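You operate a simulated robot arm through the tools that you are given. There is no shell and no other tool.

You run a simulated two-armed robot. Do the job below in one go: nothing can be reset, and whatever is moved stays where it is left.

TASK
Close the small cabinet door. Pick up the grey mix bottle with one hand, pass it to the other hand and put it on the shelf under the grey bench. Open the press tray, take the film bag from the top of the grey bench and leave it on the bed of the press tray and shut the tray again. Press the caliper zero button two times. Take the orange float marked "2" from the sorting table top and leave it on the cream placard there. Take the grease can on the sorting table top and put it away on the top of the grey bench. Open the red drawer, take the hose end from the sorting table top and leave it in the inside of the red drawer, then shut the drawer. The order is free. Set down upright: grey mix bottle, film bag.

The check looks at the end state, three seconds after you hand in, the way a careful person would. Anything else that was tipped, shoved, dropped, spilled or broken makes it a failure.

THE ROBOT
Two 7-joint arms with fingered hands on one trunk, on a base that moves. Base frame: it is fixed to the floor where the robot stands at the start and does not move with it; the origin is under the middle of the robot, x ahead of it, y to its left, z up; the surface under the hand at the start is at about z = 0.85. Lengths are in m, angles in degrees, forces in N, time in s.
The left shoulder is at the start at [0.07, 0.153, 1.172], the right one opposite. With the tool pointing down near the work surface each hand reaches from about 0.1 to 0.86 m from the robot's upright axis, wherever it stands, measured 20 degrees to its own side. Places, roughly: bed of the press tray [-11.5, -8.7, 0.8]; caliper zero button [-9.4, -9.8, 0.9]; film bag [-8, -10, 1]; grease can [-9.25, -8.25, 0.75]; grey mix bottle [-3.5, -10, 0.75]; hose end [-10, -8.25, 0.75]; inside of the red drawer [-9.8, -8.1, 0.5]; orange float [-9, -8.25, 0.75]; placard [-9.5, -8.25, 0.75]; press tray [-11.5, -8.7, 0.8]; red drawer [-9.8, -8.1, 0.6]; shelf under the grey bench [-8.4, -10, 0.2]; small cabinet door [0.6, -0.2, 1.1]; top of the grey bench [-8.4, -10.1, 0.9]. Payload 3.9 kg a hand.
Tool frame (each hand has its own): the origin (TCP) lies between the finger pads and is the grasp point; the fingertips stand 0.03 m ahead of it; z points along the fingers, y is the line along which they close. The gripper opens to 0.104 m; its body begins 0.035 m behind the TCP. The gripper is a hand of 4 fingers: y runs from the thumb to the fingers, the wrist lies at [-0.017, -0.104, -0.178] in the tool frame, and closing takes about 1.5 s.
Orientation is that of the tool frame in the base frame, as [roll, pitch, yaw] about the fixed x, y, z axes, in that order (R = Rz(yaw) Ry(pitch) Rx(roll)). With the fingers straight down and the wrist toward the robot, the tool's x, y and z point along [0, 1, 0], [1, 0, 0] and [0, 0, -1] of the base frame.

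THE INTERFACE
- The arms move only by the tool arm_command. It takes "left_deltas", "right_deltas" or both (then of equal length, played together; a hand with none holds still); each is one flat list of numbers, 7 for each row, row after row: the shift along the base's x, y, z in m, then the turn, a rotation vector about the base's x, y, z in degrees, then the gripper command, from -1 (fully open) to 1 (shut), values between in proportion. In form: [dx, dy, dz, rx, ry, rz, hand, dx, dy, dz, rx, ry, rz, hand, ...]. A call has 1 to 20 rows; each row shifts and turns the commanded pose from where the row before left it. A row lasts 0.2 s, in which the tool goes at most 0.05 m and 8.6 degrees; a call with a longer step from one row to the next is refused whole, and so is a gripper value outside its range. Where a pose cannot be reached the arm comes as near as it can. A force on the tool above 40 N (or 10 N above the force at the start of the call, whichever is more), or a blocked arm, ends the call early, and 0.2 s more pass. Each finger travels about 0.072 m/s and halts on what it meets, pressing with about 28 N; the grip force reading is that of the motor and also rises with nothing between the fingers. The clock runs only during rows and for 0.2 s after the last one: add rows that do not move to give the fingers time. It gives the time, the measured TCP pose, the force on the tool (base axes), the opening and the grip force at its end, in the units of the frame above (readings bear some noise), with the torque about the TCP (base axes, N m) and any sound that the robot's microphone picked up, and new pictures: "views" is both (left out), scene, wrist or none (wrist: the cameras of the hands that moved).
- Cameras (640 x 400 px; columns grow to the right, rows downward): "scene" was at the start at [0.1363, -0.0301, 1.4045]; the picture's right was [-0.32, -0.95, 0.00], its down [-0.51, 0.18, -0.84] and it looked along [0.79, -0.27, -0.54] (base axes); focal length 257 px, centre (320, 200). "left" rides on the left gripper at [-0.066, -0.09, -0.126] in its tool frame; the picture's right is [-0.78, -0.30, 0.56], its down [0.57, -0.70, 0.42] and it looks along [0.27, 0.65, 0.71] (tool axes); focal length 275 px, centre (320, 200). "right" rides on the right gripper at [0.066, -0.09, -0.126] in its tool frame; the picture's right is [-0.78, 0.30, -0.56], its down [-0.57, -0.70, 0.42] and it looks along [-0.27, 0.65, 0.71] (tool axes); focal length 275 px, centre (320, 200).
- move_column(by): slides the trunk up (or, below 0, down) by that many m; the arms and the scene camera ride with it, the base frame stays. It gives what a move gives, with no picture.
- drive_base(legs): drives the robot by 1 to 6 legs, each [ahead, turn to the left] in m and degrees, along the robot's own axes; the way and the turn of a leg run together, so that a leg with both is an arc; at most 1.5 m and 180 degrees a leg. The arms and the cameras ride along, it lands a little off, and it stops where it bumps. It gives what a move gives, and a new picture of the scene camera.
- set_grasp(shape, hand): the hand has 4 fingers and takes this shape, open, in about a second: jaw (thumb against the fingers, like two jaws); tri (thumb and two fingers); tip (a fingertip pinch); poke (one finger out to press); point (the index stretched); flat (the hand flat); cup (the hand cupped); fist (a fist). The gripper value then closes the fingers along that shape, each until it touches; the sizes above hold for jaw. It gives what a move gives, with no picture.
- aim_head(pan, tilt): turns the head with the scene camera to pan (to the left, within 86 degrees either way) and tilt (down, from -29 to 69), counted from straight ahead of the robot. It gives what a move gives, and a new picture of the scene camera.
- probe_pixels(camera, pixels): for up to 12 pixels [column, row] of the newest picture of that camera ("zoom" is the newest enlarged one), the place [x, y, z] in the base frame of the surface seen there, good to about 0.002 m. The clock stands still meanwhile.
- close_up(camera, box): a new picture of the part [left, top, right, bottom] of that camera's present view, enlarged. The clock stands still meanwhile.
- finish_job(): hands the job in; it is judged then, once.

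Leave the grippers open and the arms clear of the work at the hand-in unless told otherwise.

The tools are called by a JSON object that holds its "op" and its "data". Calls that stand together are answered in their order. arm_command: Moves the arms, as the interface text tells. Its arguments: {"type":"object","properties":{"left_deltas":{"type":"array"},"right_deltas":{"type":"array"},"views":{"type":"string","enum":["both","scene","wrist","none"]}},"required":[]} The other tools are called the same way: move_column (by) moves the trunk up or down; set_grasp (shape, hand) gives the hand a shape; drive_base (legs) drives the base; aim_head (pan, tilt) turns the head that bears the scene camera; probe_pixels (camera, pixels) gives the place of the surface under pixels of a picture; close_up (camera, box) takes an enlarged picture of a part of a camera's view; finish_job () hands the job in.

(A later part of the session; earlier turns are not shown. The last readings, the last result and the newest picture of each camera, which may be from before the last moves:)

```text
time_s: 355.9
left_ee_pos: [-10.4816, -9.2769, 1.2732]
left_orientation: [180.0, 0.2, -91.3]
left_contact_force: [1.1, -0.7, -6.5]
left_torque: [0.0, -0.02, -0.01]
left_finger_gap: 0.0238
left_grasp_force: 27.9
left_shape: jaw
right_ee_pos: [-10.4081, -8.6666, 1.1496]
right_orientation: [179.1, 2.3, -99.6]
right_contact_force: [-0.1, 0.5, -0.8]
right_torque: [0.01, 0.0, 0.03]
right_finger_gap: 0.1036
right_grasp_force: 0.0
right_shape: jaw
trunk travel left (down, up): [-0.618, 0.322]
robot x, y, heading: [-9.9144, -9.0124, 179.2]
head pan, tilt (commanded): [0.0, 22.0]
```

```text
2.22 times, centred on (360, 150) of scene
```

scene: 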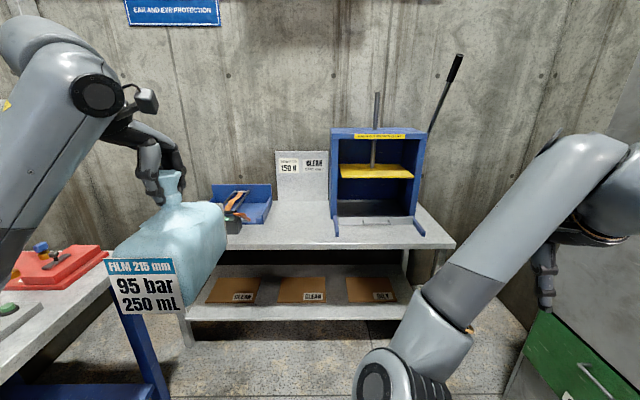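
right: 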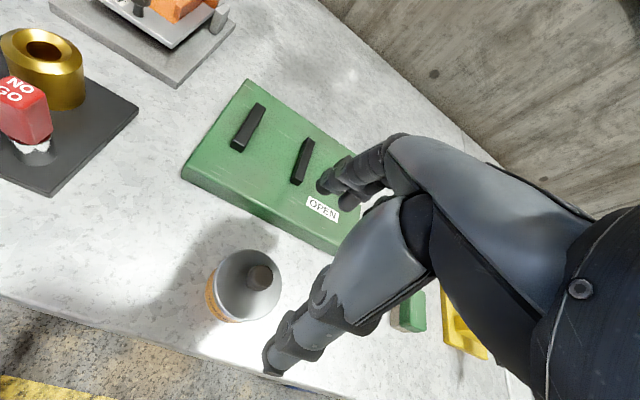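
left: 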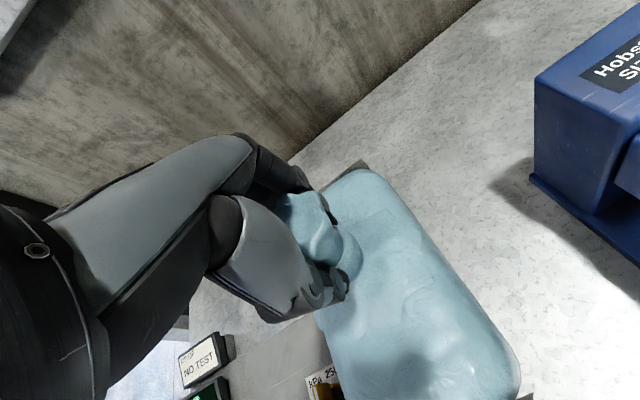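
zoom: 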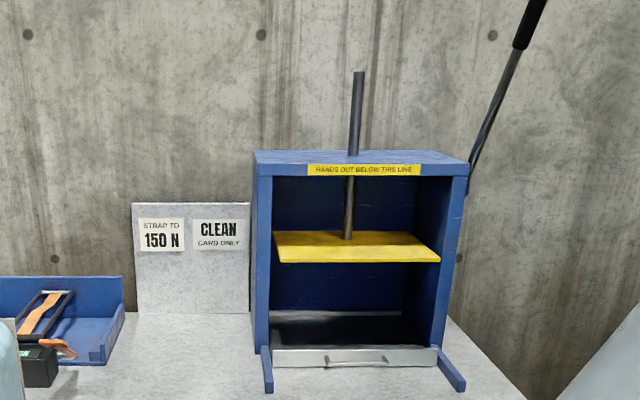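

The tray front with a slim bar handle is visible at the bottom of the press at zoom (357,360). I will drive 0.5 m closer.

{"op": "drive_base", "data": {"legs": [[0.45, -2]]}}

{"op": "aim_head", "data": {"pan": -15, "tilt": 35}}

{"op": "close_up", "data": {"camera": "scene", "box": [200, 80, 400, 230]}}

```text
time_s: 358.6
left_ee_pos: [-10.9349, -9.2503, 1.2726]
left_orientation: [-180.0, 0.3, -92.8]
left_contact_force: [0.2, 0.4, -6.7]
left_torque: [0.01, -0.04, -0.01]
left_finger_gap: 0.0238
left_grasp_force: 28.5
left_shape: jaw
right_ee_pos: [-10.8434, -8.6433, 1.1496]
right_orientation: [179.1, 2.4, -101.2]
right_contact_force: [-0.1, -0.1, -0.3]
right_torque: [-0.01, -0.01, -0.03]
right_finger_gap: 0.1039
right_grasp_force: 0.1
right_shape: jaw
trunk travel left (down, up): [-0.618, 0.322]
robot x, y, heading: [-10.3592, -8.9997, 178.0]
head pan, tilt (commanded): [0.0, 22.0]
```

scene: 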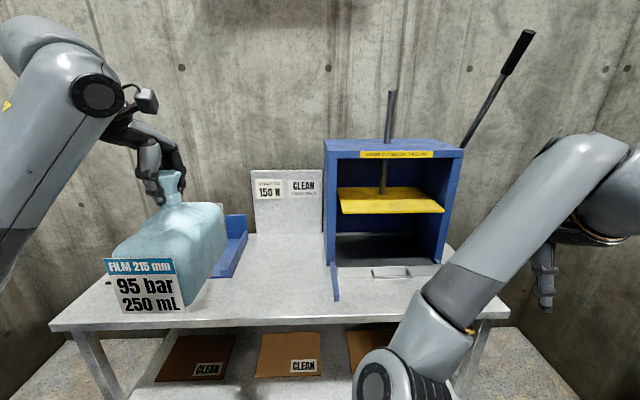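

```text
time_s: 359.4
left_ee_pos: [-10.9373, -9.2501, 1.2723]
left_orientation: [-179.8, 0.2, -92.8]
left_contact_force: [0.2, 0.3, -6.3]
left_torque: [0.02, -0.04, 0.0]
left_finger_gap: 0.0243
left_grasp_force: 28.4
left_shape: jaw
right_ee_pos: [-10.8443, -8.6405, 1.1488]
right_orientation: [179.2, 2.5, -101.5]
right_contact_force: [-0.9, -0.5, -0.3]
right_torque: [0.0, 0.03, -0.01]
right_finger_gap: 0.104
right_grasp_force: 0.1
right_shape: jaw
trunk travel left (down, up): [-0.618, 0.322]
robot x, y, heading: [-10.3582, -9.0007, 177.9]
head pan, tilt (commanded): [-15.0, 35.0]
```

scene: 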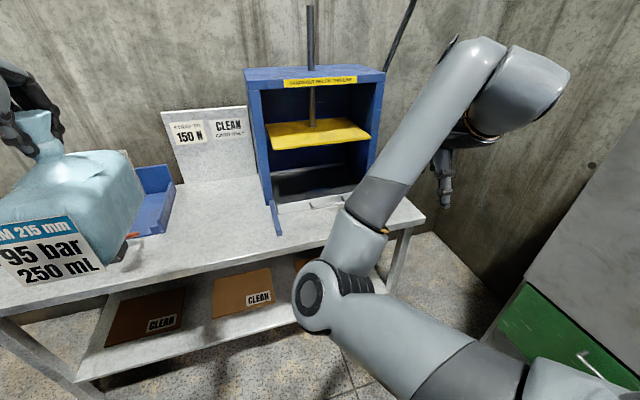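

```text
2.67 times, centred on (300, 155) of scene
```

zoom: 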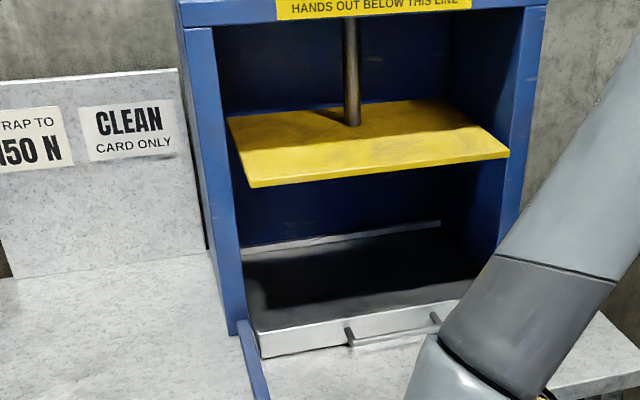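

The tray has a dark bed, low front lip and a U-shaped bar handle sticking out toward me. I will probe handle, lip, bed and rails.

{"op": "probe_pixels", "data": {"camera": "zoom", "pixels": [[347, 340], [395, 338], [438, 320], [350, 318], [262, 335], [330, 280], [300, 245], [420, 230], [255, 370], [370, 110], [240, 180], [400, 360]]}}

```text
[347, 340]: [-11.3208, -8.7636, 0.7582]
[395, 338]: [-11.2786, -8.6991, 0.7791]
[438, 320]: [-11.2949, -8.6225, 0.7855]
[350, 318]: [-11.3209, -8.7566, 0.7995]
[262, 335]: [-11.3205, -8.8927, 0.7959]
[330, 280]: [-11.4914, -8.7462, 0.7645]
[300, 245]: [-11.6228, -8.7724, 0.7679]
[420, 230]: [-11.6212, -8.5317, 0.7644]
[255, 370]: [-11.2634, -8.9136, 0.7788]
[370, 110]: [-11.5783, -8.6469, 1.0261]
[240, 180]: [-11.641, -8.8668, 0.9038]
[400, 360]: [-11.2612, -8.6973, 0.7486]
```

The tray front is at x = -11.32 (lip top z 0.80), its bed at z 0.7645 back to x = -11.62, with the bar handle 4 cm in front. Pulling from behind the front lip with closed fingers is simplest. I will drive 0.24 m forward and lower the trunk 8 cm.

{"op": "drive_base", "data": {"legs": [[0.24, 0]]}}

{"op": "move_column", "data": {"by": -0.08}}

{"op": "aim_head", "data": {"pan": -20, "tilt": 38}}

```text
time_s: 361.2
left_ee_pos: [-11.1738, -9.2408, 1.2747]
left_orientation: [180.0, 0.3, -92.9]
left_contact_force: [0.6, -0.8, -5.9]
left_torque: [-0.02, 0.0, -0.02]
left_finger_gap: 0.0241
left_grasp_force: 28.4
left_shape: jaw
right_ee_pos: [-11.0821, -8.6334, 1.1501]
right_orientation: [179.0, 2.4, -101.4]
right_contact_force: [0.3, 0.2, -1.3]
right_torque: [0.03, -0.06, 0.02]
right_finger_gap: 0.1038
right_grasp_force: 0.0
right_shape: jaw
trunk travel left (down, up): [-0.618, 0.322]
robot x, y, heading: [-10.5948, -8.9912, 177.8]
head pan, tilt (commanded): [-15.0, 35.0]
```

scene: 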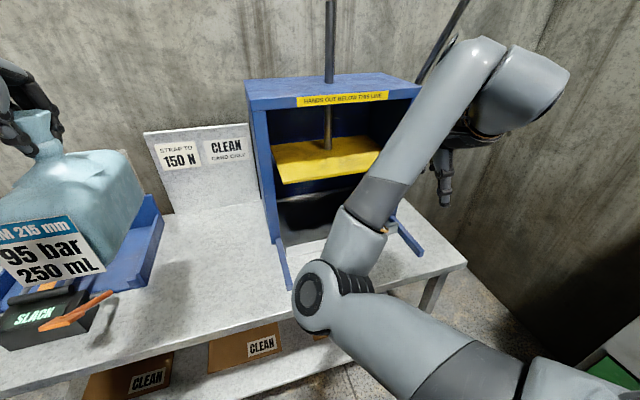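

```text
time_s: 362.3
left_ee_pos: [-11.1754, -9.2408, 1.1921]
left_orientation: [180.0, 0.2, -92.9]
left_contact_force: [0.1, 0.0, -5.6]
left_torque: [-0.02, 0.0, 0.0]
left_finger_gap: 0.024
left_grasp_force: 28.2
left_shape: jaw
right_ee_pos: [-11.0821, -8.6323, 1.0708]
right_orientation: [179.1, 2.4, -101.3]
right_contact_force: [-0.2, 0.0, -0.7]
right_torque: [0.01, 0.02, 0.0]
right_finger_gap: 0.1039
right_grasp_force: 0.1
right_shape: jaw
trunk travel left (down, up): [-0.538, 0.402]
robot x, y, heading: [-10.5955, -8.9942, 177.9]
head pan, tilt (commanded): [-15.0, 35.0]
```

```text
time_s: 363.0
left_ee_pos: [-11.1741, -9.2411, 1.1933]
left_orientation: [-180.0, 0.3, -92.9]
left_contact_force: [-0.2, 0.4, -6.9]
left_torque: [-0.02, -0.01, 0.03]
left_finger_gap: 0.024
left_grasp_force: 28.4
left_shape: jaw
right_ee_pos: [-11.0821, -8.6322, 1.0692]
right_orientation: [179.1, 2.5, -101.3]
right_contact_force: [-0.1, -0.7, -0.4]
right_torque: [0.0, 0.01, 0.02]
right_finger_gap: 0.1038
right_grasp_force: 0.0
right_shape: jaw
trunk travel left (down, up): [-0.538, 0.402]
robot x, y, heading: [-10.5972, -8.9942, 177.7]
head pan, tilt (commanded): [-20.0, 38.0]
```

scene: 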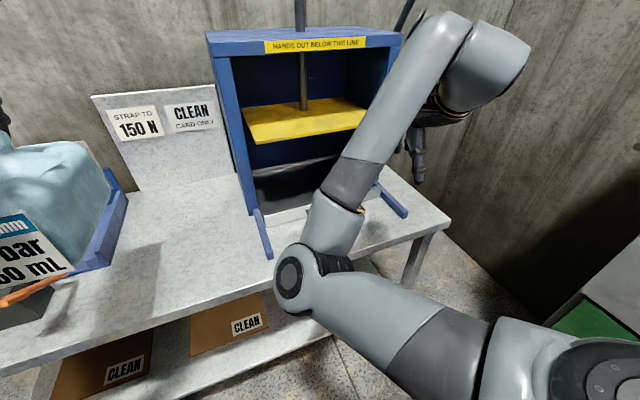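

My arm hides the handle from the head camera, so I will use the wrist camera. I close the right hand, square it up, and bring it over the tray just behind the front lip at z about 0.93.

{"op": "arm_command", "data": {"right_deltas": [-0.038, -0.008, -0.02, -0.4, 0, 1.6, 1, -0.038, -0.008, -0.02, -0.4, 0, 1.6, 1, -0.038, -0.008, -0.02, -0.4, 0, 1.6, 1, -0.038, -0.008, -0.02, -0.4, 0, 1.6, 1, -0.038, -0.008, -0.02, -0.4, 0, 1.6, 1, -0.038, -0.008, -0.02, -0.4, 0, 1.6, 1, -0.04, -0.01, -0.02, 0, 0, 1.6, 1], "views": "both"}}

```text
time_s: 364.6
left_ee_pos: [-11.1748, -9.2394, 1.1927]
left_orientation: [-179.8, 0.2, -92.9]
left_contact_force: [-0.6, -0.6, -5.3]
left_torque: [0.0, -0.01, -0.01]
left_finger_gap: 0.0242
left_grasp_force: 27.9
left_shape: jaw
right_ee_pos: [-11.3516, -8.6922, 0.9252]
right_orientation: [179.5, -0.1, -90.2]
right_contact_force: [1.3, 0.1, -5.3]
right_torque: [-0.13, 0.14, -0.07]
right_finger_gap: 0.0002
right_grasp_force: 27.7
right_shape: jaw
trunk travel left (down, up): [-0.538, 0.402]
robot x, y, heading: [-10.603, -8.9903, 177.6]
head pan, tilt (commanded): [-20.0, 38.0]
```

scene: 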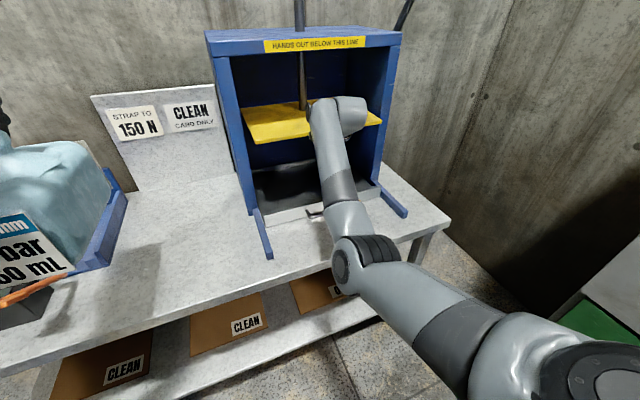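
right: 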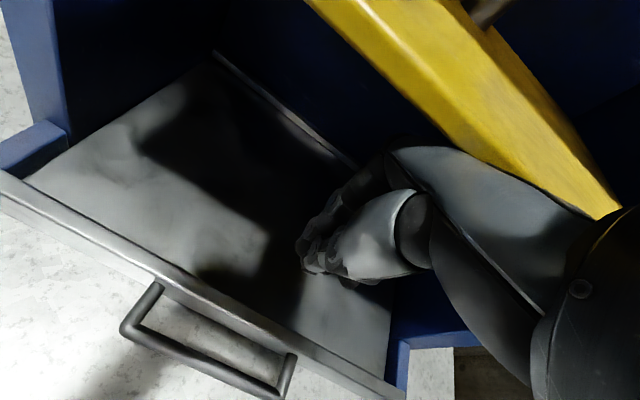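

There is a 5 N downward force on the hand: its knuckles may be touching the yellow platen's edge. I will probe the platen edge and the hand.

{"op": "probe_pixels", "data": {"camera": "right", "pixels": [[400, 100], [480, 170], [420, 60], [560, 200], [500, 100], [400, 150], [460, 160], [330, 190], [310, 260], [160, 265], [280, 345], [140, 320]]}}

```text
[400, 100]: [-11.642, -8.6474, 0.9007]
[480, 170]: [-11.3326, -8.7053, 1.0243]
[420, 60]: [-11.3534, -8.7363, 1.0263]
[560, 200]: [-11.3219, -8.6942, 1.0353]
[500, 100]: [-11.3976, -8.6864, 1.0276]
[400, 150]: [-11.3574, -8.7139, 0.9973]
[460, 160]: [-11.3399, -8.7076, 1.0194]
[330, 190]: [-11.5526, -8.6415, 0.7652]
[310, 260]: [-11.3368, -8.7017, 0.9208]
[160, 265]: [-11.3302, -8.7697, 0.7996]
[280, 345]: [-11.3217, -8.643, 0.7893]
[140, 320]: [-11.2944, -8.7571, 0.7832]
```

The platen's front edge is at x about -11.345, z 1.027, right by my knuckles. I will back out 6 cm, lower in front of the platen to z 0.84, then move in under it over the lip.

{"op": "arm_command", "data": {"right_deltas": [0.025, 0, 0, 0, 0, 0, 1, 0.03, 0, 0, 0, 0, 0, 1, 0.01, 0, -0.025, 0, 0, 0, 1, 0, 0, -0.03, 0, 0, 0, 1, 0, 0, -0.03, 0, 0, 0, 1], "views": "both"}}

```text
time_s: 365.8
left_ee_pos: [-11.1748, -9.2398, 1.1928]
left_orientation: [-180.0, 0.2, -92.9]
left_contact_force: [0.1, 0.1, -5.9]
left_torque: [-0.03, 0.0, -0.02]
left_finger_gap: 0.024
left_grasp_force: 28.7
left_shape: jaw
right_ee_pos: [-11.2865, -8.6914, 0.8416]
right_orientation: [179.4, -0.1, -90.1]
right_contact_force: [0.4, 0.2, 0.9]
right_torque: [0.04, -0.02, 0.03]
right_finger_gap: 0.0
right_grasp_force: 27.2
right_shape: jaw
trunk travel left (down, up): [-0.538, 0.402]
robot x, y, heading: [-10.5987, -8.9893, 177.9]
head pan, tilt (commanded): [-20.0, 38.0]
```

scene: 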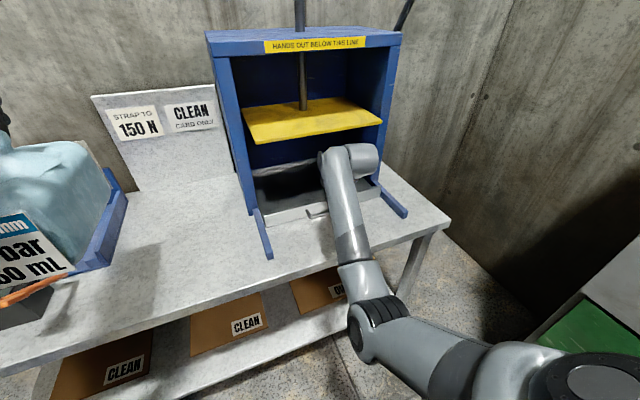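
right: 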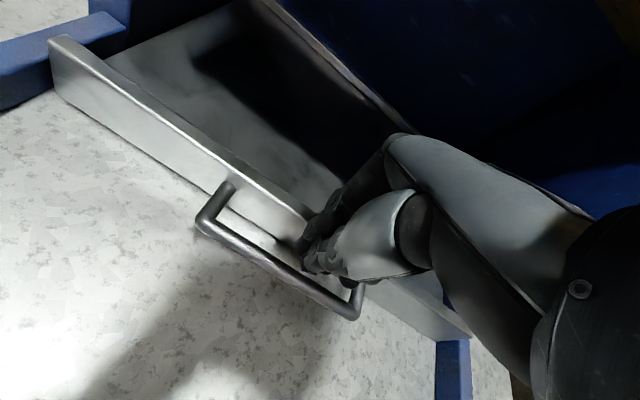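

The force is back to zero. I will now move in 6.5 cm over the lip and then down into the tray behind it.

{"op": "arm_command", "data": {"right_deltas": [-0.03, 0, 0.003, 0, 0, 0, 1, -0.035, 0, 0, 0, 0, 0, 1, 0, 0, -0.02, 0, 0, 0, 1, 0, 0, -0.015, 0, 0, 0, 1], "views": "wrist"}}

```text
time_s: 366.8
left_ee_pos: [-11.1746, -9.2414, 1.1935]
left_orientation: [-180.0, 0.2, -92.9]
left_contact_force: [0.2, 0.1, -6.5]
left_torque: [0.03, -0.02, -0.03]
left_finger_gap: 0.0238
left_grasp_force: 27.7
left_shape: jaw
right_ee_pos: [-11.3515, -8.6916, 0.8108]
right_orientation: [179.4, 0.0, -90.1]
right_contact_force: [-0.3, 0.4, 0.0]
right_torque: [0.01, -0.02, 0.01]
right_finger_gap: 0.0
right_grasp_force: 27.6
right_shape: jaw
trunk travel left (down, up): [-0.538, 0.402]
robot x, y, heading: [-10.598, -8.9877, 178.2]
head pan, tilt (commanded): [-20.0, 38.0]
```

right: 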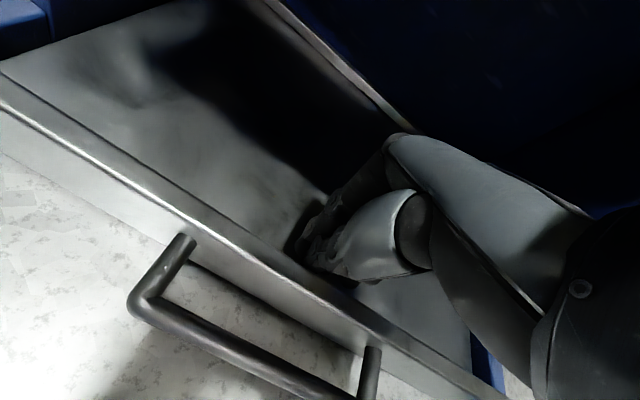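

The fingertips are inside, 2 cm below the lip's top. I will lower 7 mm more and pull the tray toward me in gentle steps.

{"op": "arm_command", "data": {"right_deltas": [0, 0, -0.007, 0, 0, 0, 1, 0.01, 0, 0, 0, 0, 0, 1, 0.015, 0, 0, 0, 0, 0, 1, 0.015, 0, 0, 0, 0, 0, 1, 0.02, 0, 0, 0, 0, 0, 1, 0.02, 0, 0, 0, 0, 0, 1], "views": "both"}}

```text
time_s: 368.2
left_ee_pos: [-11.1743, -9.2405, 1.1926]
left_orientation: [180.0, 0.2, -92.9]
left_contact_force: [0.8, -0.2, -5.9]
left_torque: [-0.02, -0.03, -0.03]
left_finger_gap: 0.024
left_grasp_force: 28.0
left_shape: jaw
right_ee_pos: [-11.2687, -8.69, 0.8046]
right_orientation: [179.5, 0.0, -90.2]
right_contact_force: [0.6, 0.8, 0.0]
right_torque: [0.01, 0.0, -0.01]
right_finger_gap: 0.0001
right_grasp_force: 27.7
right_shape: jaw
trunk travel left (down, up): [-0.538, 0.402]
robot x, y, heading: [-10.599, -8.99, 177.9]
head pan, tilt (commanded): [-20.0, 38.0]
```

scene: 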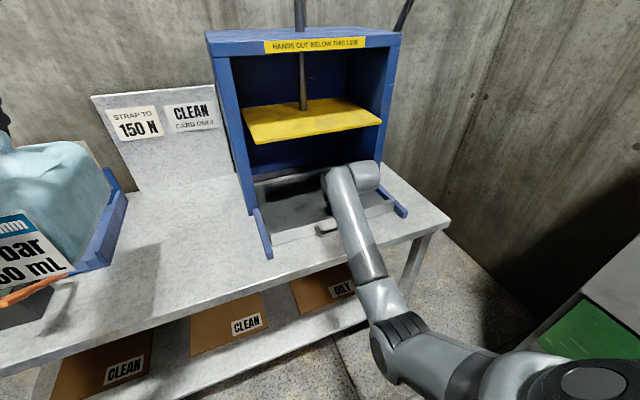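
right: 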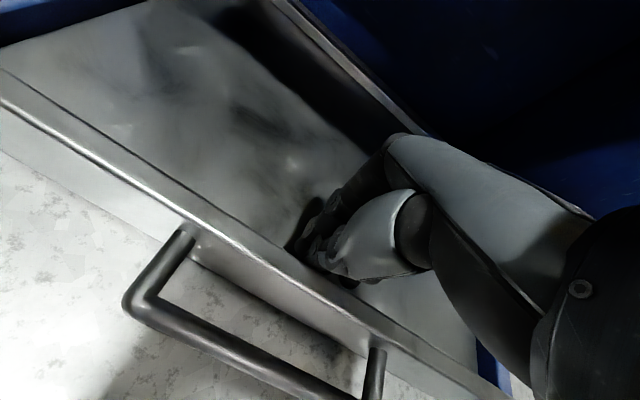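

The tray follows smoothly. I will continue pulling about 0.18 m further, watching for the stop.

{"op": "arm_command", "data": {"right_deltas": [0.02, 0, 0, 0, 0, 0, 1, 0.02, 0, 0, 0, 0, 0, 1, 0.02, 0, 0, 0, 0, 0, 1, 0.02, 0, 0, 0, 0, 0, 1, 0.02, 0, 0, 0, 0, 0, 1, 0.02, 0, 0, 0, 0, 0, 1, 0.02, 0, 0, 0, 0, 0, 1, 0.02, 0, 0, 0, 0, 0, 1], "views": "both"}}

```text
time_s: 370.0
left_ee_pos: [-11.1741, -9.2409, 1.1935]
left_orientation: [-179.9, 0.2, -92.9]
left_contact_force: [0.4, -0.2, -5.7]
left_torque: [-0.06, -0.02, -0.04]
left_finger_gap: 0.024
left_grasp_force: 28.1
left_shape: jaw
right_ee_pos: [-11.1077, -8.6913, 0.8067]
right_orientation: [179.4, 0.0, -90.2]
right_contact_force: [-0.6, 0.3, 0.8]
right_torque: [0.01, 0.0, -0.03]
right_finger_gap: 0.0
right_grasp_force: 28.3
right_shape: jaw
trunk travel left (down, up): [-0.538, 0.402]
robot x, y, heading: [-10.6014, -8.9943, 177.8]
head pan, tilt (commanded): [-20.0, 38.0]
```

scene: 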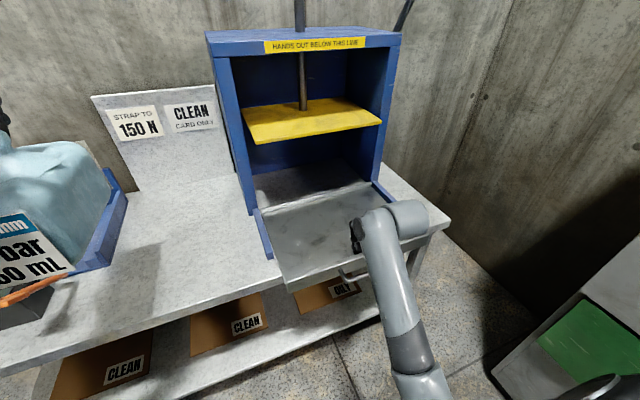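
right: 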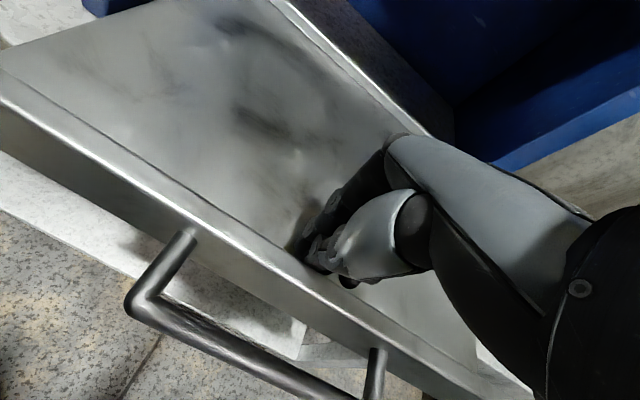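

The tray is now out, with its rear edge near the frame front; that's enough. I will lift the right hand straight up out of it.

{"op": "arm_command", "data": {"right_deltas": [-0.01, 0, 0.01, 0, 0, 0, 1, 0, 0, 0.03, 0, 0, 0, 1, 0, 0, 0.045, 0, 0, 0, 1, 0, 0, 0.045, 0, 0, 0, 0, 0, 0, 0.045, 0, 0, 0, -1, 0, 0, 0.045, 0, 0, 0, -1], "views": "scene"}}

{"op": "aim_head", "data": {"pan": -60, "tilt": 30}}

```text
time_s: 371.4
left_ee_pos: [-11.1748, -9.2405, 1.1933]
left_orientation: [180.0, 0.2, -92.8]
left_contact_force: [0.2, 0.3, -5.7]
left_torque: [0.01, -0.01, 0.02]
left_finger_gap: 0.0238
left_grasp_force: 28.6
left_shape: jaw
right_ee_pos: [-11.1197, -8.6902, 1.0251]
right_orientation: [179.4, 0.1, -90.2]
right_contact_force: [-0.4, 0.7, 0.3]
right_torque: [-0.01, 0.03, 0.03]
right_finger_gap: 0.0805
right_grasp_force: 0.1
right_shape: jaw
trunk travel left (down, up): [-0.538, 0.402]
robot x, y, heading: [-10.5999, -8.9954, 178.0]
head pan, tilt (commanded): [-20.0, 38.0]
```

scene: 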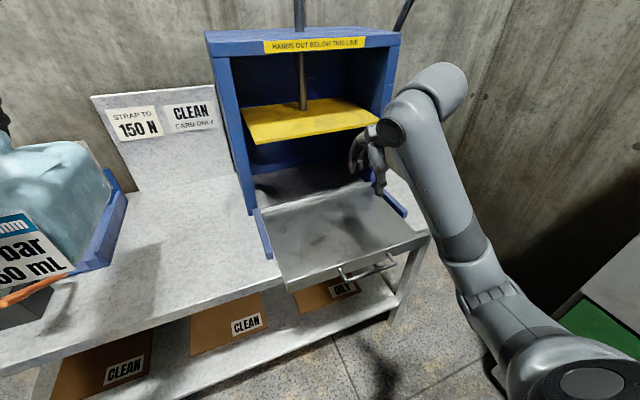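

```text
time_s: 372.5
left_ee_pos: [-11.1738, -9.2409, 1.1936]
left_orientation: [-179.9, 0.2, -93.0]
left_contact_force: [0.2, 0.3, -7.0]
left_torque: [-0.02, -0.02, 0.04]
left_finger_gap: 0.0239
left_grasp_force: 27.1
left_shape: jaw
right_ee_pos: [-11.1207, -8.6906, 1.0244]
right_orientation: [179.4, -0.1, -90.0]
right_contact_force: [-0.5, 0.6, -0.6]
right_torque: [0.02, -0.03, -0.01]
right_finger_gap: 0.1035
right_grasp_force: 0.1
right_shape: jaw
trunk travel left (down, up): [-0.538, 0.402]
robot x, y, heading: [-10.5973, -8.9903, 177.7]
head pan, tilt (commanded): [-60.0, 30.0]
```

scene: 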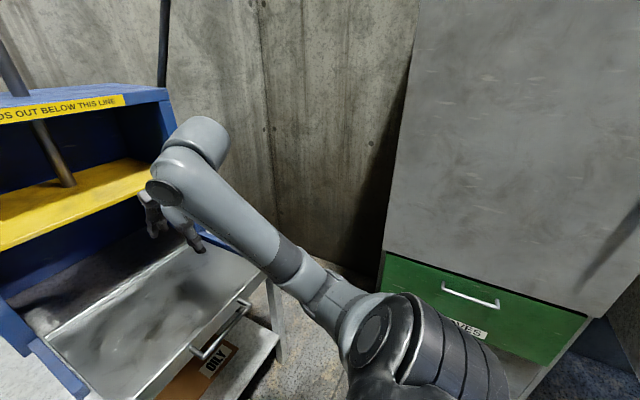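

The locker stands close on my right. I will probe its front and the wall, and the tray's edges.

{"op": "probe_pixels", "data": {"camera": "scene", "pixels": [[480, 150], [400, 230], [560, 250], [300, 150], [150, 320], [60, 355], [260, 275], [190, 390], [120, 280], [60, 215], [140, 190], [225, 330]]}}

```text
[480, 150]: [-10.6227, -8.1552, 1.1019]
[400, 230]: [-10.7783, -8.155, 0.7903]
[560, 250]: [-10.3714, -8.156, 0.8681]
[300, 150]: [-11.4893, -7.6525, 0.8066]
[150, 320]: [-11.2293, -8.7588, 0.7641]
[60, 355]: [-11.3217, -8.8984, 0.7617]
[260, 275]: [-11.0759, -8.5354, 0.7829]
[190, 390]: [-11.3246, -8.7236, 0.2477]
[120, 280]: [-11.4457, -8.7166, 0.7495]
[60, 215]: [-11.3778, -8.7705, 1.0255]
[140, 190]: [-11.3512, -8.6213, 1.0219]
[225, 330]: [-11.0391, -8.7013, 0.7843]
```

The locker front is at y = -8.155, so there's room to turn right. I will pull the bag in 6 cm, turn the base 40° right so the tray comes to my left hand's side, and look.

{"op": "arm_command", "data": {"left_deltas": [0.02, 0, 0.01, 0, 0, 0, 1, 0.02, 0, 0.01, 0, 0, 0, 1, 0.02, 0, 0.01, 0, 0, 0, 1], "right_deltas": [0, 0, 0.02, 0, 0, 0, -1, 0, 0, 0.02, 0, 0, 0, -1, 0, 0, 0.02, 0, 0, 0, -1], "views": "none"}}

{"op": "drive_base", "data": {"legs": [[0, -40]]}}

{"op": "aim_head", "data": {"pan": 15, "tilt": 38}}

```text
time_s: 373.3
left_ee_pos: [-11.1128, -9.2428, 1.2226]
left_orientation: [-179.9, 0.2, -93.0]
left_contact_force: [0.1, -0.9, -5.0]
left_torque: [-0.01, 0.02, 0.01]
left_finger_gap: 0.0237
left_grasp_force: 27.8
left_shape: jaw
right_ee_pos: [-11.1202, -8.691, 1.0862]
right_orientation: [179.3, 0.1, -90.1]
right_contact_force: [0.2, -0.4, 0.3]
right_torque: [-0.04, 0.02, 0.01]
right_finger_gap: 0.1038
right_grasp_force: 0.1
right_shape: jaw
trunk travel left (down, up): [-0.538, 0.402]
robot x, y, heading: [-10.5966, -8.9918, 178.0]
head pan, tilt (commanded): [-60.0, 30.0]
```

```text
time_s: 375.5
left_ee_pos: [-11.1559, -8.8527, 1.2228]
left_orientation: [179.9, 0.2, -132.8]
left_contact_force: [0.6, 0.2, -5.9]
left_torque: [-0.01, -0.03, 0.01]
left_finger_gap: 0.0239
left_grasp_force: 28.2
left_shape: jaw
right_ee_pos: [-10.807, -8.4253, 1.085]
right_orientation: [179.5, -0.1, -130.0]
right_contact_force: [0.5, -0.6, -1.5]
right_torque: [0.03, -0.01, -0.03]
right_finger_gap: 0.1035
right_grasp_force: 0.0
right_shape: jaw
trunk travel left (down, up): [-0.538, 0.402]
robot x, y, heading: [-10.5999, -8.9924, 138.0]
head pan, tilt (commanded): [-60.0, 30.0]
```

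scene: 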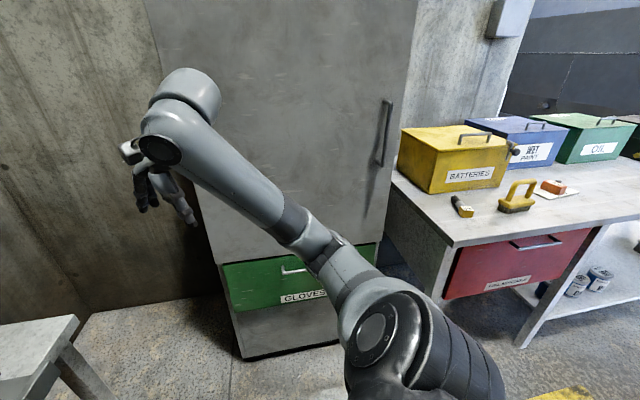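

```text
time_s: 377.0
left_ee_pos: [-11.155, -8.8516, 1.2222]
left_orientation: [180.0, 0.2, -132.9]
left_contact_force: [0.4, 0.3, -5.4]
left_torque: [-0.02, 0.0, -0.01]
left_finger_gap: 0.0237
left_grasp_force: 28.3
left_shape: jaw
right_ee_pos: [-10.8057, -8.4267, 1.0852]
right_orientation: [179.4, 0.1, -129.9]
right_contact_force: [0.4, -0.3, 0.1]
right_torque: [0.0, 0.02, 0.01]
right_finger_gap: 0.1037
right_grasp_force: 0.1
right_shape: jaw
trunk travel left (down, up): [-0.538, 0.402]
robot x, y, heading: [-10.6032, -8.9939, 138.1]
head pan, tilt (commanded): [15.0, 38.0]
```

scene: 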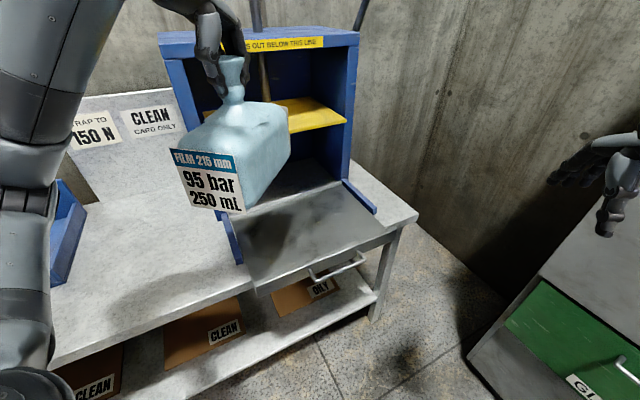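

The bag hangs in front of the press beside the tray. I will turn it -48° (long side parallel to the tray front) while moving +y, keeping away from the platen edge.

{"op": "arm_command", "data": {"left_deltas": [0, 0.02, 0, 0, 0, -8, 1, 0, 0.025, 0, 0, 0, -8, 1, 0, 0.028, 0, 0, 0, -8, 1, 0, 0.028, 0, 0, 0, -8, 1, 0, 0.028, 0, 0, 0, -8, 1, 0, 0.028, 0, 0, 0, -7.5, 1], "views": "both"}}

```text
time_s: 378.4
left_ee_pos: [-11.1546, -8.6927, 1.2227]
left_orientation: [-180.0, 0.2, 179.5]
left_contact_force: [0.3, 0.1, -6.6]
left_torque: [-0.09, 0.0, -0.02]
left_finger_gap: 0.0235
left_grasp_force: 28.3
left_shape: jaw
right_ee_pos: [-10.806, -8.4243, 1.0848]
right_orientation: [179.5, 0.0, -130.1]
right_contact_force: [0.5, -0.1, 0.1]
right_torque: [-0.01, -0.03, 0.01]
right_finger_gap: 0.1036
right_grasp_force: 0.0
right_shape: jaw
trunk travel left (down, up): [-0.538, 0.402]
robot x, y, heading: [-10.5974, -8.9868, 137.9]
head pan, tilt (commanded): [15.0, 38.0]
```

scene: 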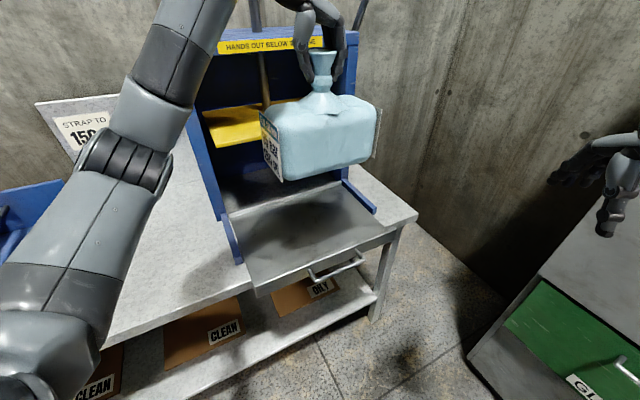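
left: 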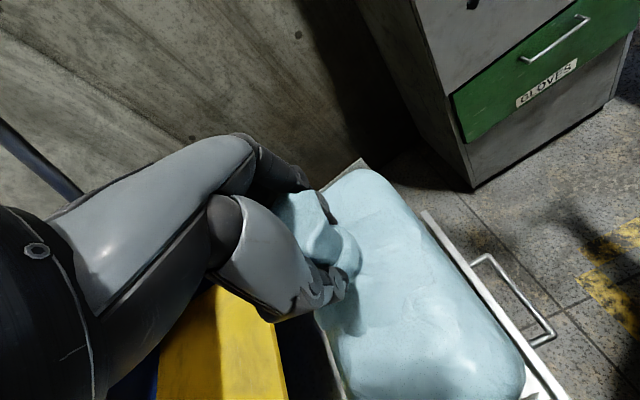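

The bag hangs over the tray. I will move 5.5 cm in (-x) and lower it to about 3 cm above the bed.

{"op": "arm_command", "data": {"left_deltas": [-0.025, 0, 0, 0, 0, 0, 1, -0.03, 0, -0.01, 0, 0, 0, 1, 0, 0, -0.04, 0, 0, 0, 1, 0, 0, -0.04, 0, 0, 0, 1, 0, 0, -0.04, 0, 0, 0, 1, 0, 0, -0.04, 0, 0, 0, 1, 0, 0, -0.03, 0, 0, 0, 1], "views": "both"}}

```text
time_s: 380.0
left_ee_pos: [-11.2105, -8.6958, 1.0209]
left_orientation: [180.0, 0.4, 179.7]
left_contact_force: [0.7, 0.5, -5.3]
left_torque: [0.01, 0.01, 0.02]
left_finger_gap: 0.0238
left_grasp_force: 27.9
left_shape: jaw
right_ee_pos: [-10.807, -8.4269, 1.0845]
right_orientation: [179.4, -0.1, -130.0]
right_contact_force: [0.8, -1.2, 0.2]
right_torque: [0.01, -0.01, -0.01]
right_finger_gap: 0.1033
right_grasp_force: 0.0
right_shape: jaw
trunk travel left (down, up): [-0.538, 0.402]
robot x, y, heading: [-10.6035, -8.992, 137.7]
head pan, tilt (commanded): [15.0, 38.0]
```

scene: 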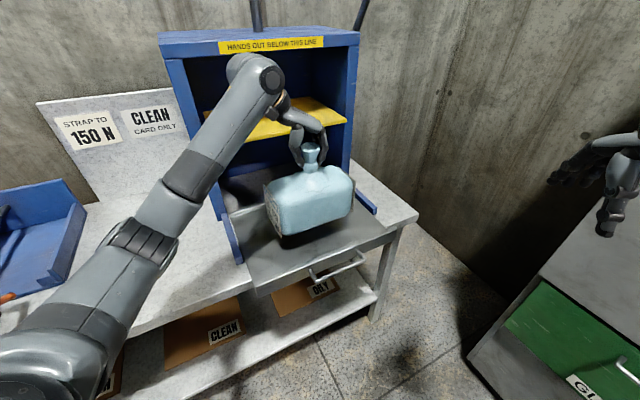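
left: 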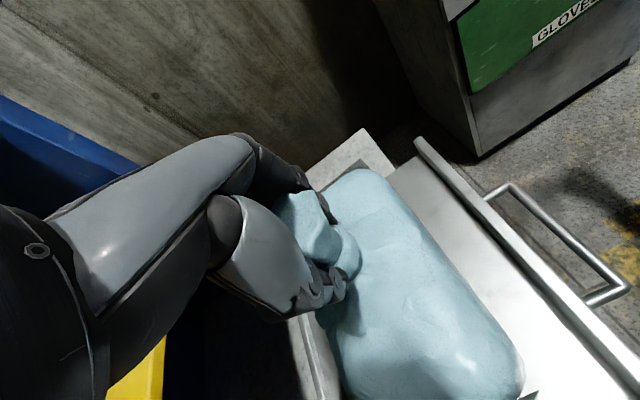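

The bag is over the middle of the bed. I will lower it gently the rest of the way.

{"op": "arm_command", "data": {"left_deltas": [0, 0, -0.03, 0, 0, 0, 1, 0, 0, -0.015, 0, 0, 0, 1, 0, 0, -0.005, 0, 0, 0, 1, 0, 0, -0.003, 0, 0, 0, 1, 0, 0, -0.003, 0, 0, 0, 1], "views": "both"}}

```text
time_s: 381.2
left_ee_pos: [-11.21, -8.6965, 0.9645]
left_orientation: [-179.9, 0.2, 179.6]
left_contact_force: [0.2, 0.5, -6.3]
left_torque: [-0.01, 0.01, 0.03]
left_finger_gap: 0.0237
left_grasp_force: 27.8
left_shape: jaw
right_ee_pos: [-10.8061, -8.4266, 1.0847]
right_orientation: [179.4, 0.1, -129.9]
right_contact_force: [0.0, -0.3, -0.7]
right_torque: [-0.02, 0.02, -0.01]
right_finger_gap: 0.1036
right_grasp_force: 0.0
right_shape: jaw
trunk travel left (down, up): [-0.538, 0.402]
robot x, y, heading: [-10.5987, -8.9931, 138.2]
head pan, tilt (commanded): [15.0, 38.0]
```

scene: 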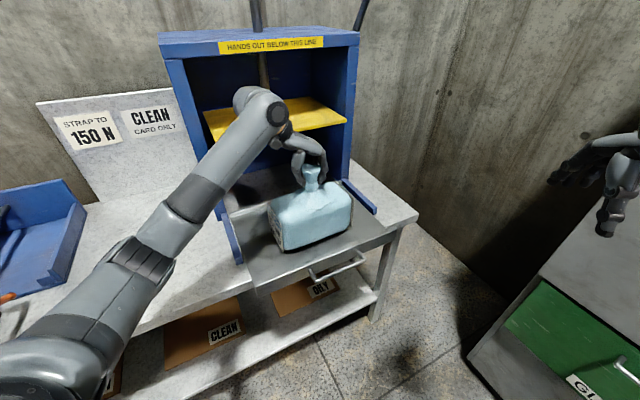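
left: 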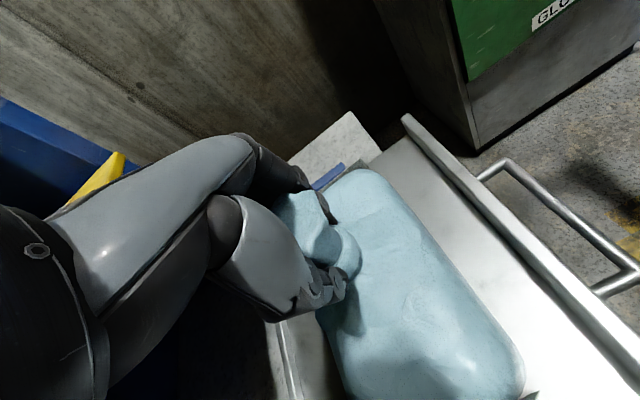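

No contact yet. I will check the distance of my wrist from the platen by probing, then lower further.

{"op": "probe_pixels", "data": {"camera": "scene", "pixels": [[245, 100], [262, 92], [278, 118], [240, 110], [295, 105], [330, 115], [300, 235], [280, 248], [340, 225], [220, 120]]}}

{"op": "arm_command", "data": {"left_deltas": [0, 0, -0.003, 0, 0, 0, 1, 0, 0, -0.002, 0, 0, 0, 1], "views": "none"}}

```text
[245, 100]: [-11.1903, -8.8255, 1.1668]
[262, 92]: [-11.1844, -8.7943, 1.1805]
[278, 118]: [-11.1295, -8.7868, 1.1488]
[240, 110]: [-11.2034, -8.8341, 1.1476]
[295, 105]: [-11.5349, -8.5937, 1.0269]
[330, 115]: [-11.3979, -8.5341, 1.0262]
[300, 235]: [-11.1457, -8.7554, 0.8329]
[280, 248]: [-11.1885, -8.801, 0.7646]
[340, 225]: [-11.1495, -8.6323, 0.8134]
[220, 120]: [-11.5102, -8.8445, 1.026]
```

```text
time_s: 381.8
left_ee_pos: [-11.2094, -8.6974, 0.9617]
left_orientation: [179.9, 0.2, 179.8]
left_contact_force: [1.1, -1.4, -1.9]
left_torque: [0.11, 0.07, -0.04]
left_finger_gap: 0.0238
left_grasp_force: 28.2
left_shape: jaw
right_ee_pos: [-10.805, -8.4265, 1.0854]
right_orientation: [179.3, 0.0, -130.0]
right_contact_force: [-0.3, -0.5, -0.1]
right_torque: [-0.02, 0.02, -0.02]
right_finger_gap: 0.1035
right_grasp_force: 0.0
right_shape: jaw
trunk travel left (down, up): [-0.538, 0.402]
robot x, y, heading: [-10.5992, -8.9898, 138.0]
head pan, tilt (commanded): [15.0, 38.0]
```

Contact has begun (-1.9 N from -6). I will go 1.5 mm lower, open the hand and lift it straight up.

{"op": "arm_command", "data": {"left_deltas": [0, 0, -0.0015, 0, 0, 0, 1, 0, 0, 0, 0, 0, 0, 0.6, 0, 0, 0, 0, 0, 0, 0.1, 0, 0, 0, 0, 0, 0, -0.4, 0, 0, 0, 0, 0, 0, -0.8, 0, 0, 0, 0, 0, 0, -0.8, 0, 0, 0, 0, 0, 0, -0.8], "views": "both"}}

```text
time_s: 383.4
left_ee_pos: [-11.2092, -8.6962, 0.9602]
left_orientation: [-180.0, 0.2, 179.8]
left_contact_force: [-0.3, 0.3, 0.2]
left_torque: [0.0, -0.01, 0.0]
left_finger_gap: 0.0934
left_grasp_force: 0.2
left_shape: jaw
right_ee_pos: [-10.8057, -8.4271, 1.0857]
right_orientation: [179.2, 0.0, -129.9]
right_contact_force: [-0.1, -0.8, 0.0]
right_torque: [-0.01, -0.02, 0.01]
right_finger_gap: 0.1034
right_grasp_force: 0.0
right_shape: jaw
trunk travel left (down, up): [-0.538, 0.402]
robot x, y, heading: [-10.6017, -8.9903, 138.1]
head pan, tilt (commanded): [15.0, 38.0]
```

scene: 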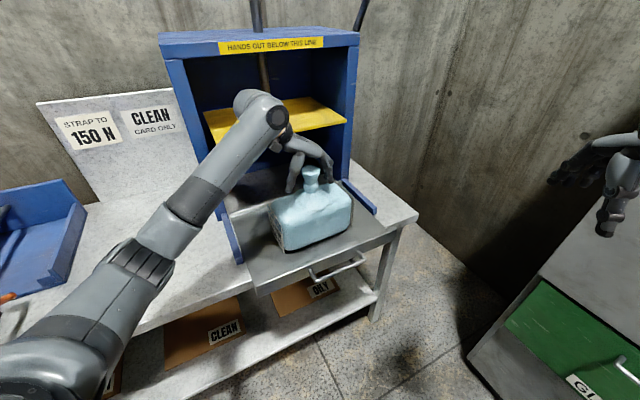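
left: 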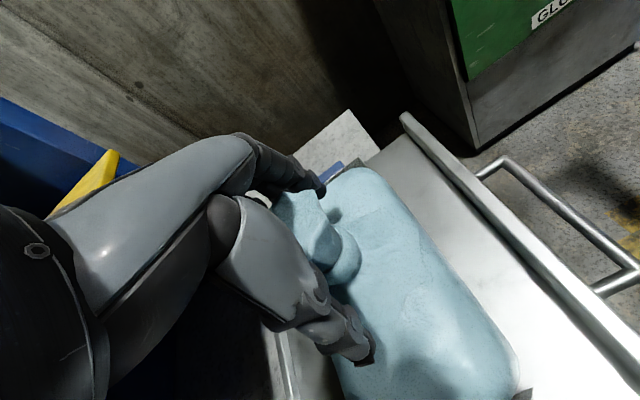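

The bag stands by itself on the bed with the hand open around the neck. I will lift the hand straight up 16 cm.

{"op": "arm_command", "data": {"left_deltas": [0, 0, 0.02, 0, 0, 0, -0.8, 0, 0, 0.03, 0, 0, 0, -0.8, 0, 0, 0.035, 0, 0, 0, -0.8, 0, 0, 0.04, 0, 0, 0, -0.8, 0, 0, 0.04, 0, 0, 0, -0.8, 0, 0, 0.04, 0, 0, 0, -1], "views": "both"}}

```text
time_s: 384.8
left_ee_pos: [-11.2072, -8.697, 1.1683]
left_orientation: [-180.0, 0.3, 179.6]
left_contact_force: [-0.6, 0.6, 0.3]
left_torque: [-0.01, 0.02, 0.04]
left_finger_gap: 0.1035
left_grasp_force: 0.1
left_shape: jaw
right_ee_pos: [-10.8043, -8.4259, 1.0853]
right_orientation: [179.3, -0.1, -130.0]
right_contact_force: [-0.2, 0.3, 0.4]
right_torque: [0.03, 0.03, -0.01]
right_finger_gap: 0.1036
right_grasp_force: 0.0
right_shape: jaw
trunk travel left (down, up): [-0.538, 0.402]
robot x, y, heading: [-10.5966, -8.9938, 138.3]
head pan, tilt (commanded): [15.0, 38.0]
```

scene: 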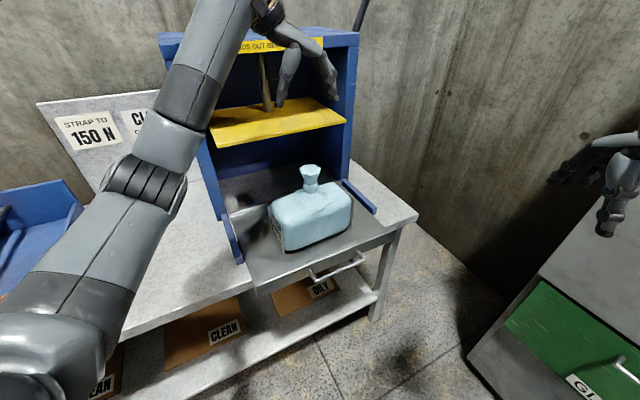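
left: 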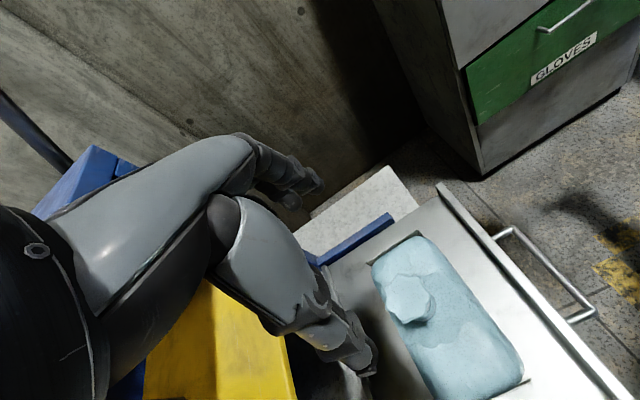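

The film bag stands upright on the tray bed. I will draw the left hand back toward me, undoing its 48° turn, and then swing the base back 40° left.

{"op": "arm_command", "data": {"left_deltas": [0.025, 0, 0.01, 0, 0, 4, -1, 0.03, -0.01, 0.01, 0, 0, 8, -1, 0.03, -0.02, 0, 0, 0, 8, -1, 0.02, -0.03, 0, 0, 0, 8, -1, 0.02, -0.03, 0, 0, 0, 8, -1, 0.01, -0.03, 0, 0, 0, 8, -1, 0, -0.02, 0, 0, 0, 4, -1], "views": "scene"}}

{"op": "drive_base", "data": {"legs": [[0, 40]]}}

{"op": "aim_head", "data": {"pan": -20, "tilt": 38}}

```text
time_s: 386.4
left_ee_pos: [-11.0722, -8.8364, 1.1852]
left_orientation: [180.0, 0.2, -132.1]
left_contact_force: [-0.2, -0.2, -0.3]
left_torque: [0.01, -0.04, 0.0]
left_finger_gap: 0.1036
left_grasp_force: 0.0
left_shape: jaw
right_ee_pos: [-10.8059, -8.427, 1.0851]
right_orientation: [179.4, 0.0, -130.0]
right_contact_force: [0.0, 0.1, 0.1]
right_torque: [0.02, 0.01, -0.04]
right_finger_gap: 0.1036
right_grasp_force: 0.2
right_shape: jaw
trunk travel left (down, up): [-0.538, 0.402]
robot x, y, heading: [-10.597, -8.9955, 138.0]
head pan, tilt (commanded): [15.0, 38.0]
```

scene: 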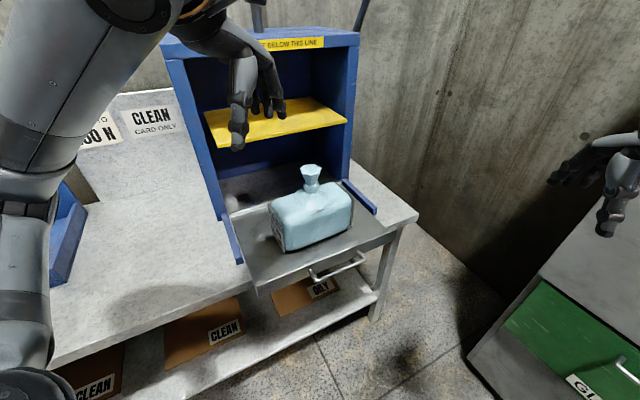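

```text
time_s: 388.7
left_ee_pos: [-11.0611, -9.1806, 1.1843]
left_orientation: [179.9, 0.2, -91.8]
left_contact_force: [0.7, 0.0, -0.5]
left_torque: [-0.02, -0.02, 0.02]
left_finger_gap: 0.1038
left_grasp_force: 0.1
left_shape: jaw
right_ee_pos: [-11.1226, -8.6961, 1.0861]
right_orientation: [179.2, -0.1, -89.6]
right_contact_force: [0.0, 0.6, -0.3]
right_torque: [-0.03, 0.01, 0.0]
right_finger_gap: 0.1038
right_grasp_force: 0.1
right_shape: jaw
trunk travel left (down, up): [-0.538, 0.402]
robot x, y, heading: [-10.5982, -8.9927, 178.6]
head pan, tilt (commanded): [15.0, 38.0]
```

scene: 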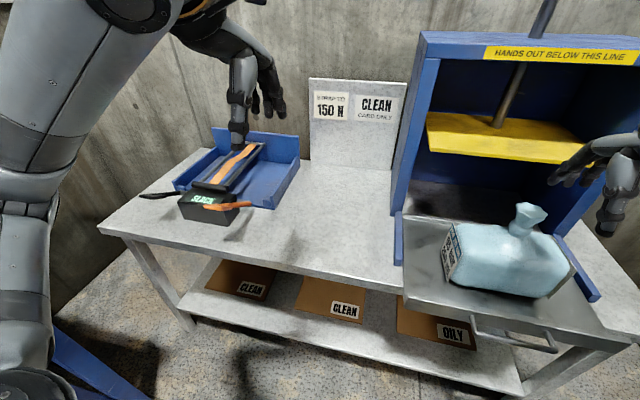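

```text
time_s: 389.7
left_ee_pos: [-11.0607, -9.1812, 1.1852]
left_orientation: [-180.0, 0.2, -91.9]
left_contact_force: [-0.2, 0.4, -0.3]
left_torque: [0.02, 0.0, 0.0]
left_finger_gap: 0.1037
left_grasp_force: 0.0
left_shape: jaw
right_ee_pos: [-11.1243, -8.6957, 1.0853]
right_orientation: [179.4, 0.0, -89.6]
right_contact_force: [0.5, 0.0, 0.0]
right_torque: [0.01, -0.04, 0.01]
right_finger_gap: 0.1036
right_grasp_force: 0.1
right_shape: jaw
trunk travel left (down, up): [-0.538, 0.402]
robot x, y, heading: [-10.602, -8.9934, 178.3]
head pan, tilt (commanded): [-20.0, 38.0]
```

scene: 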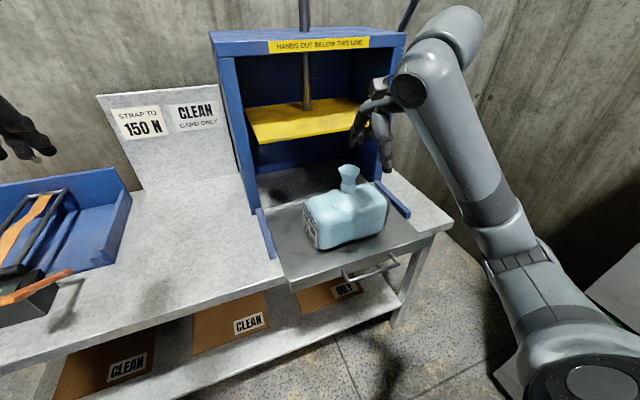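

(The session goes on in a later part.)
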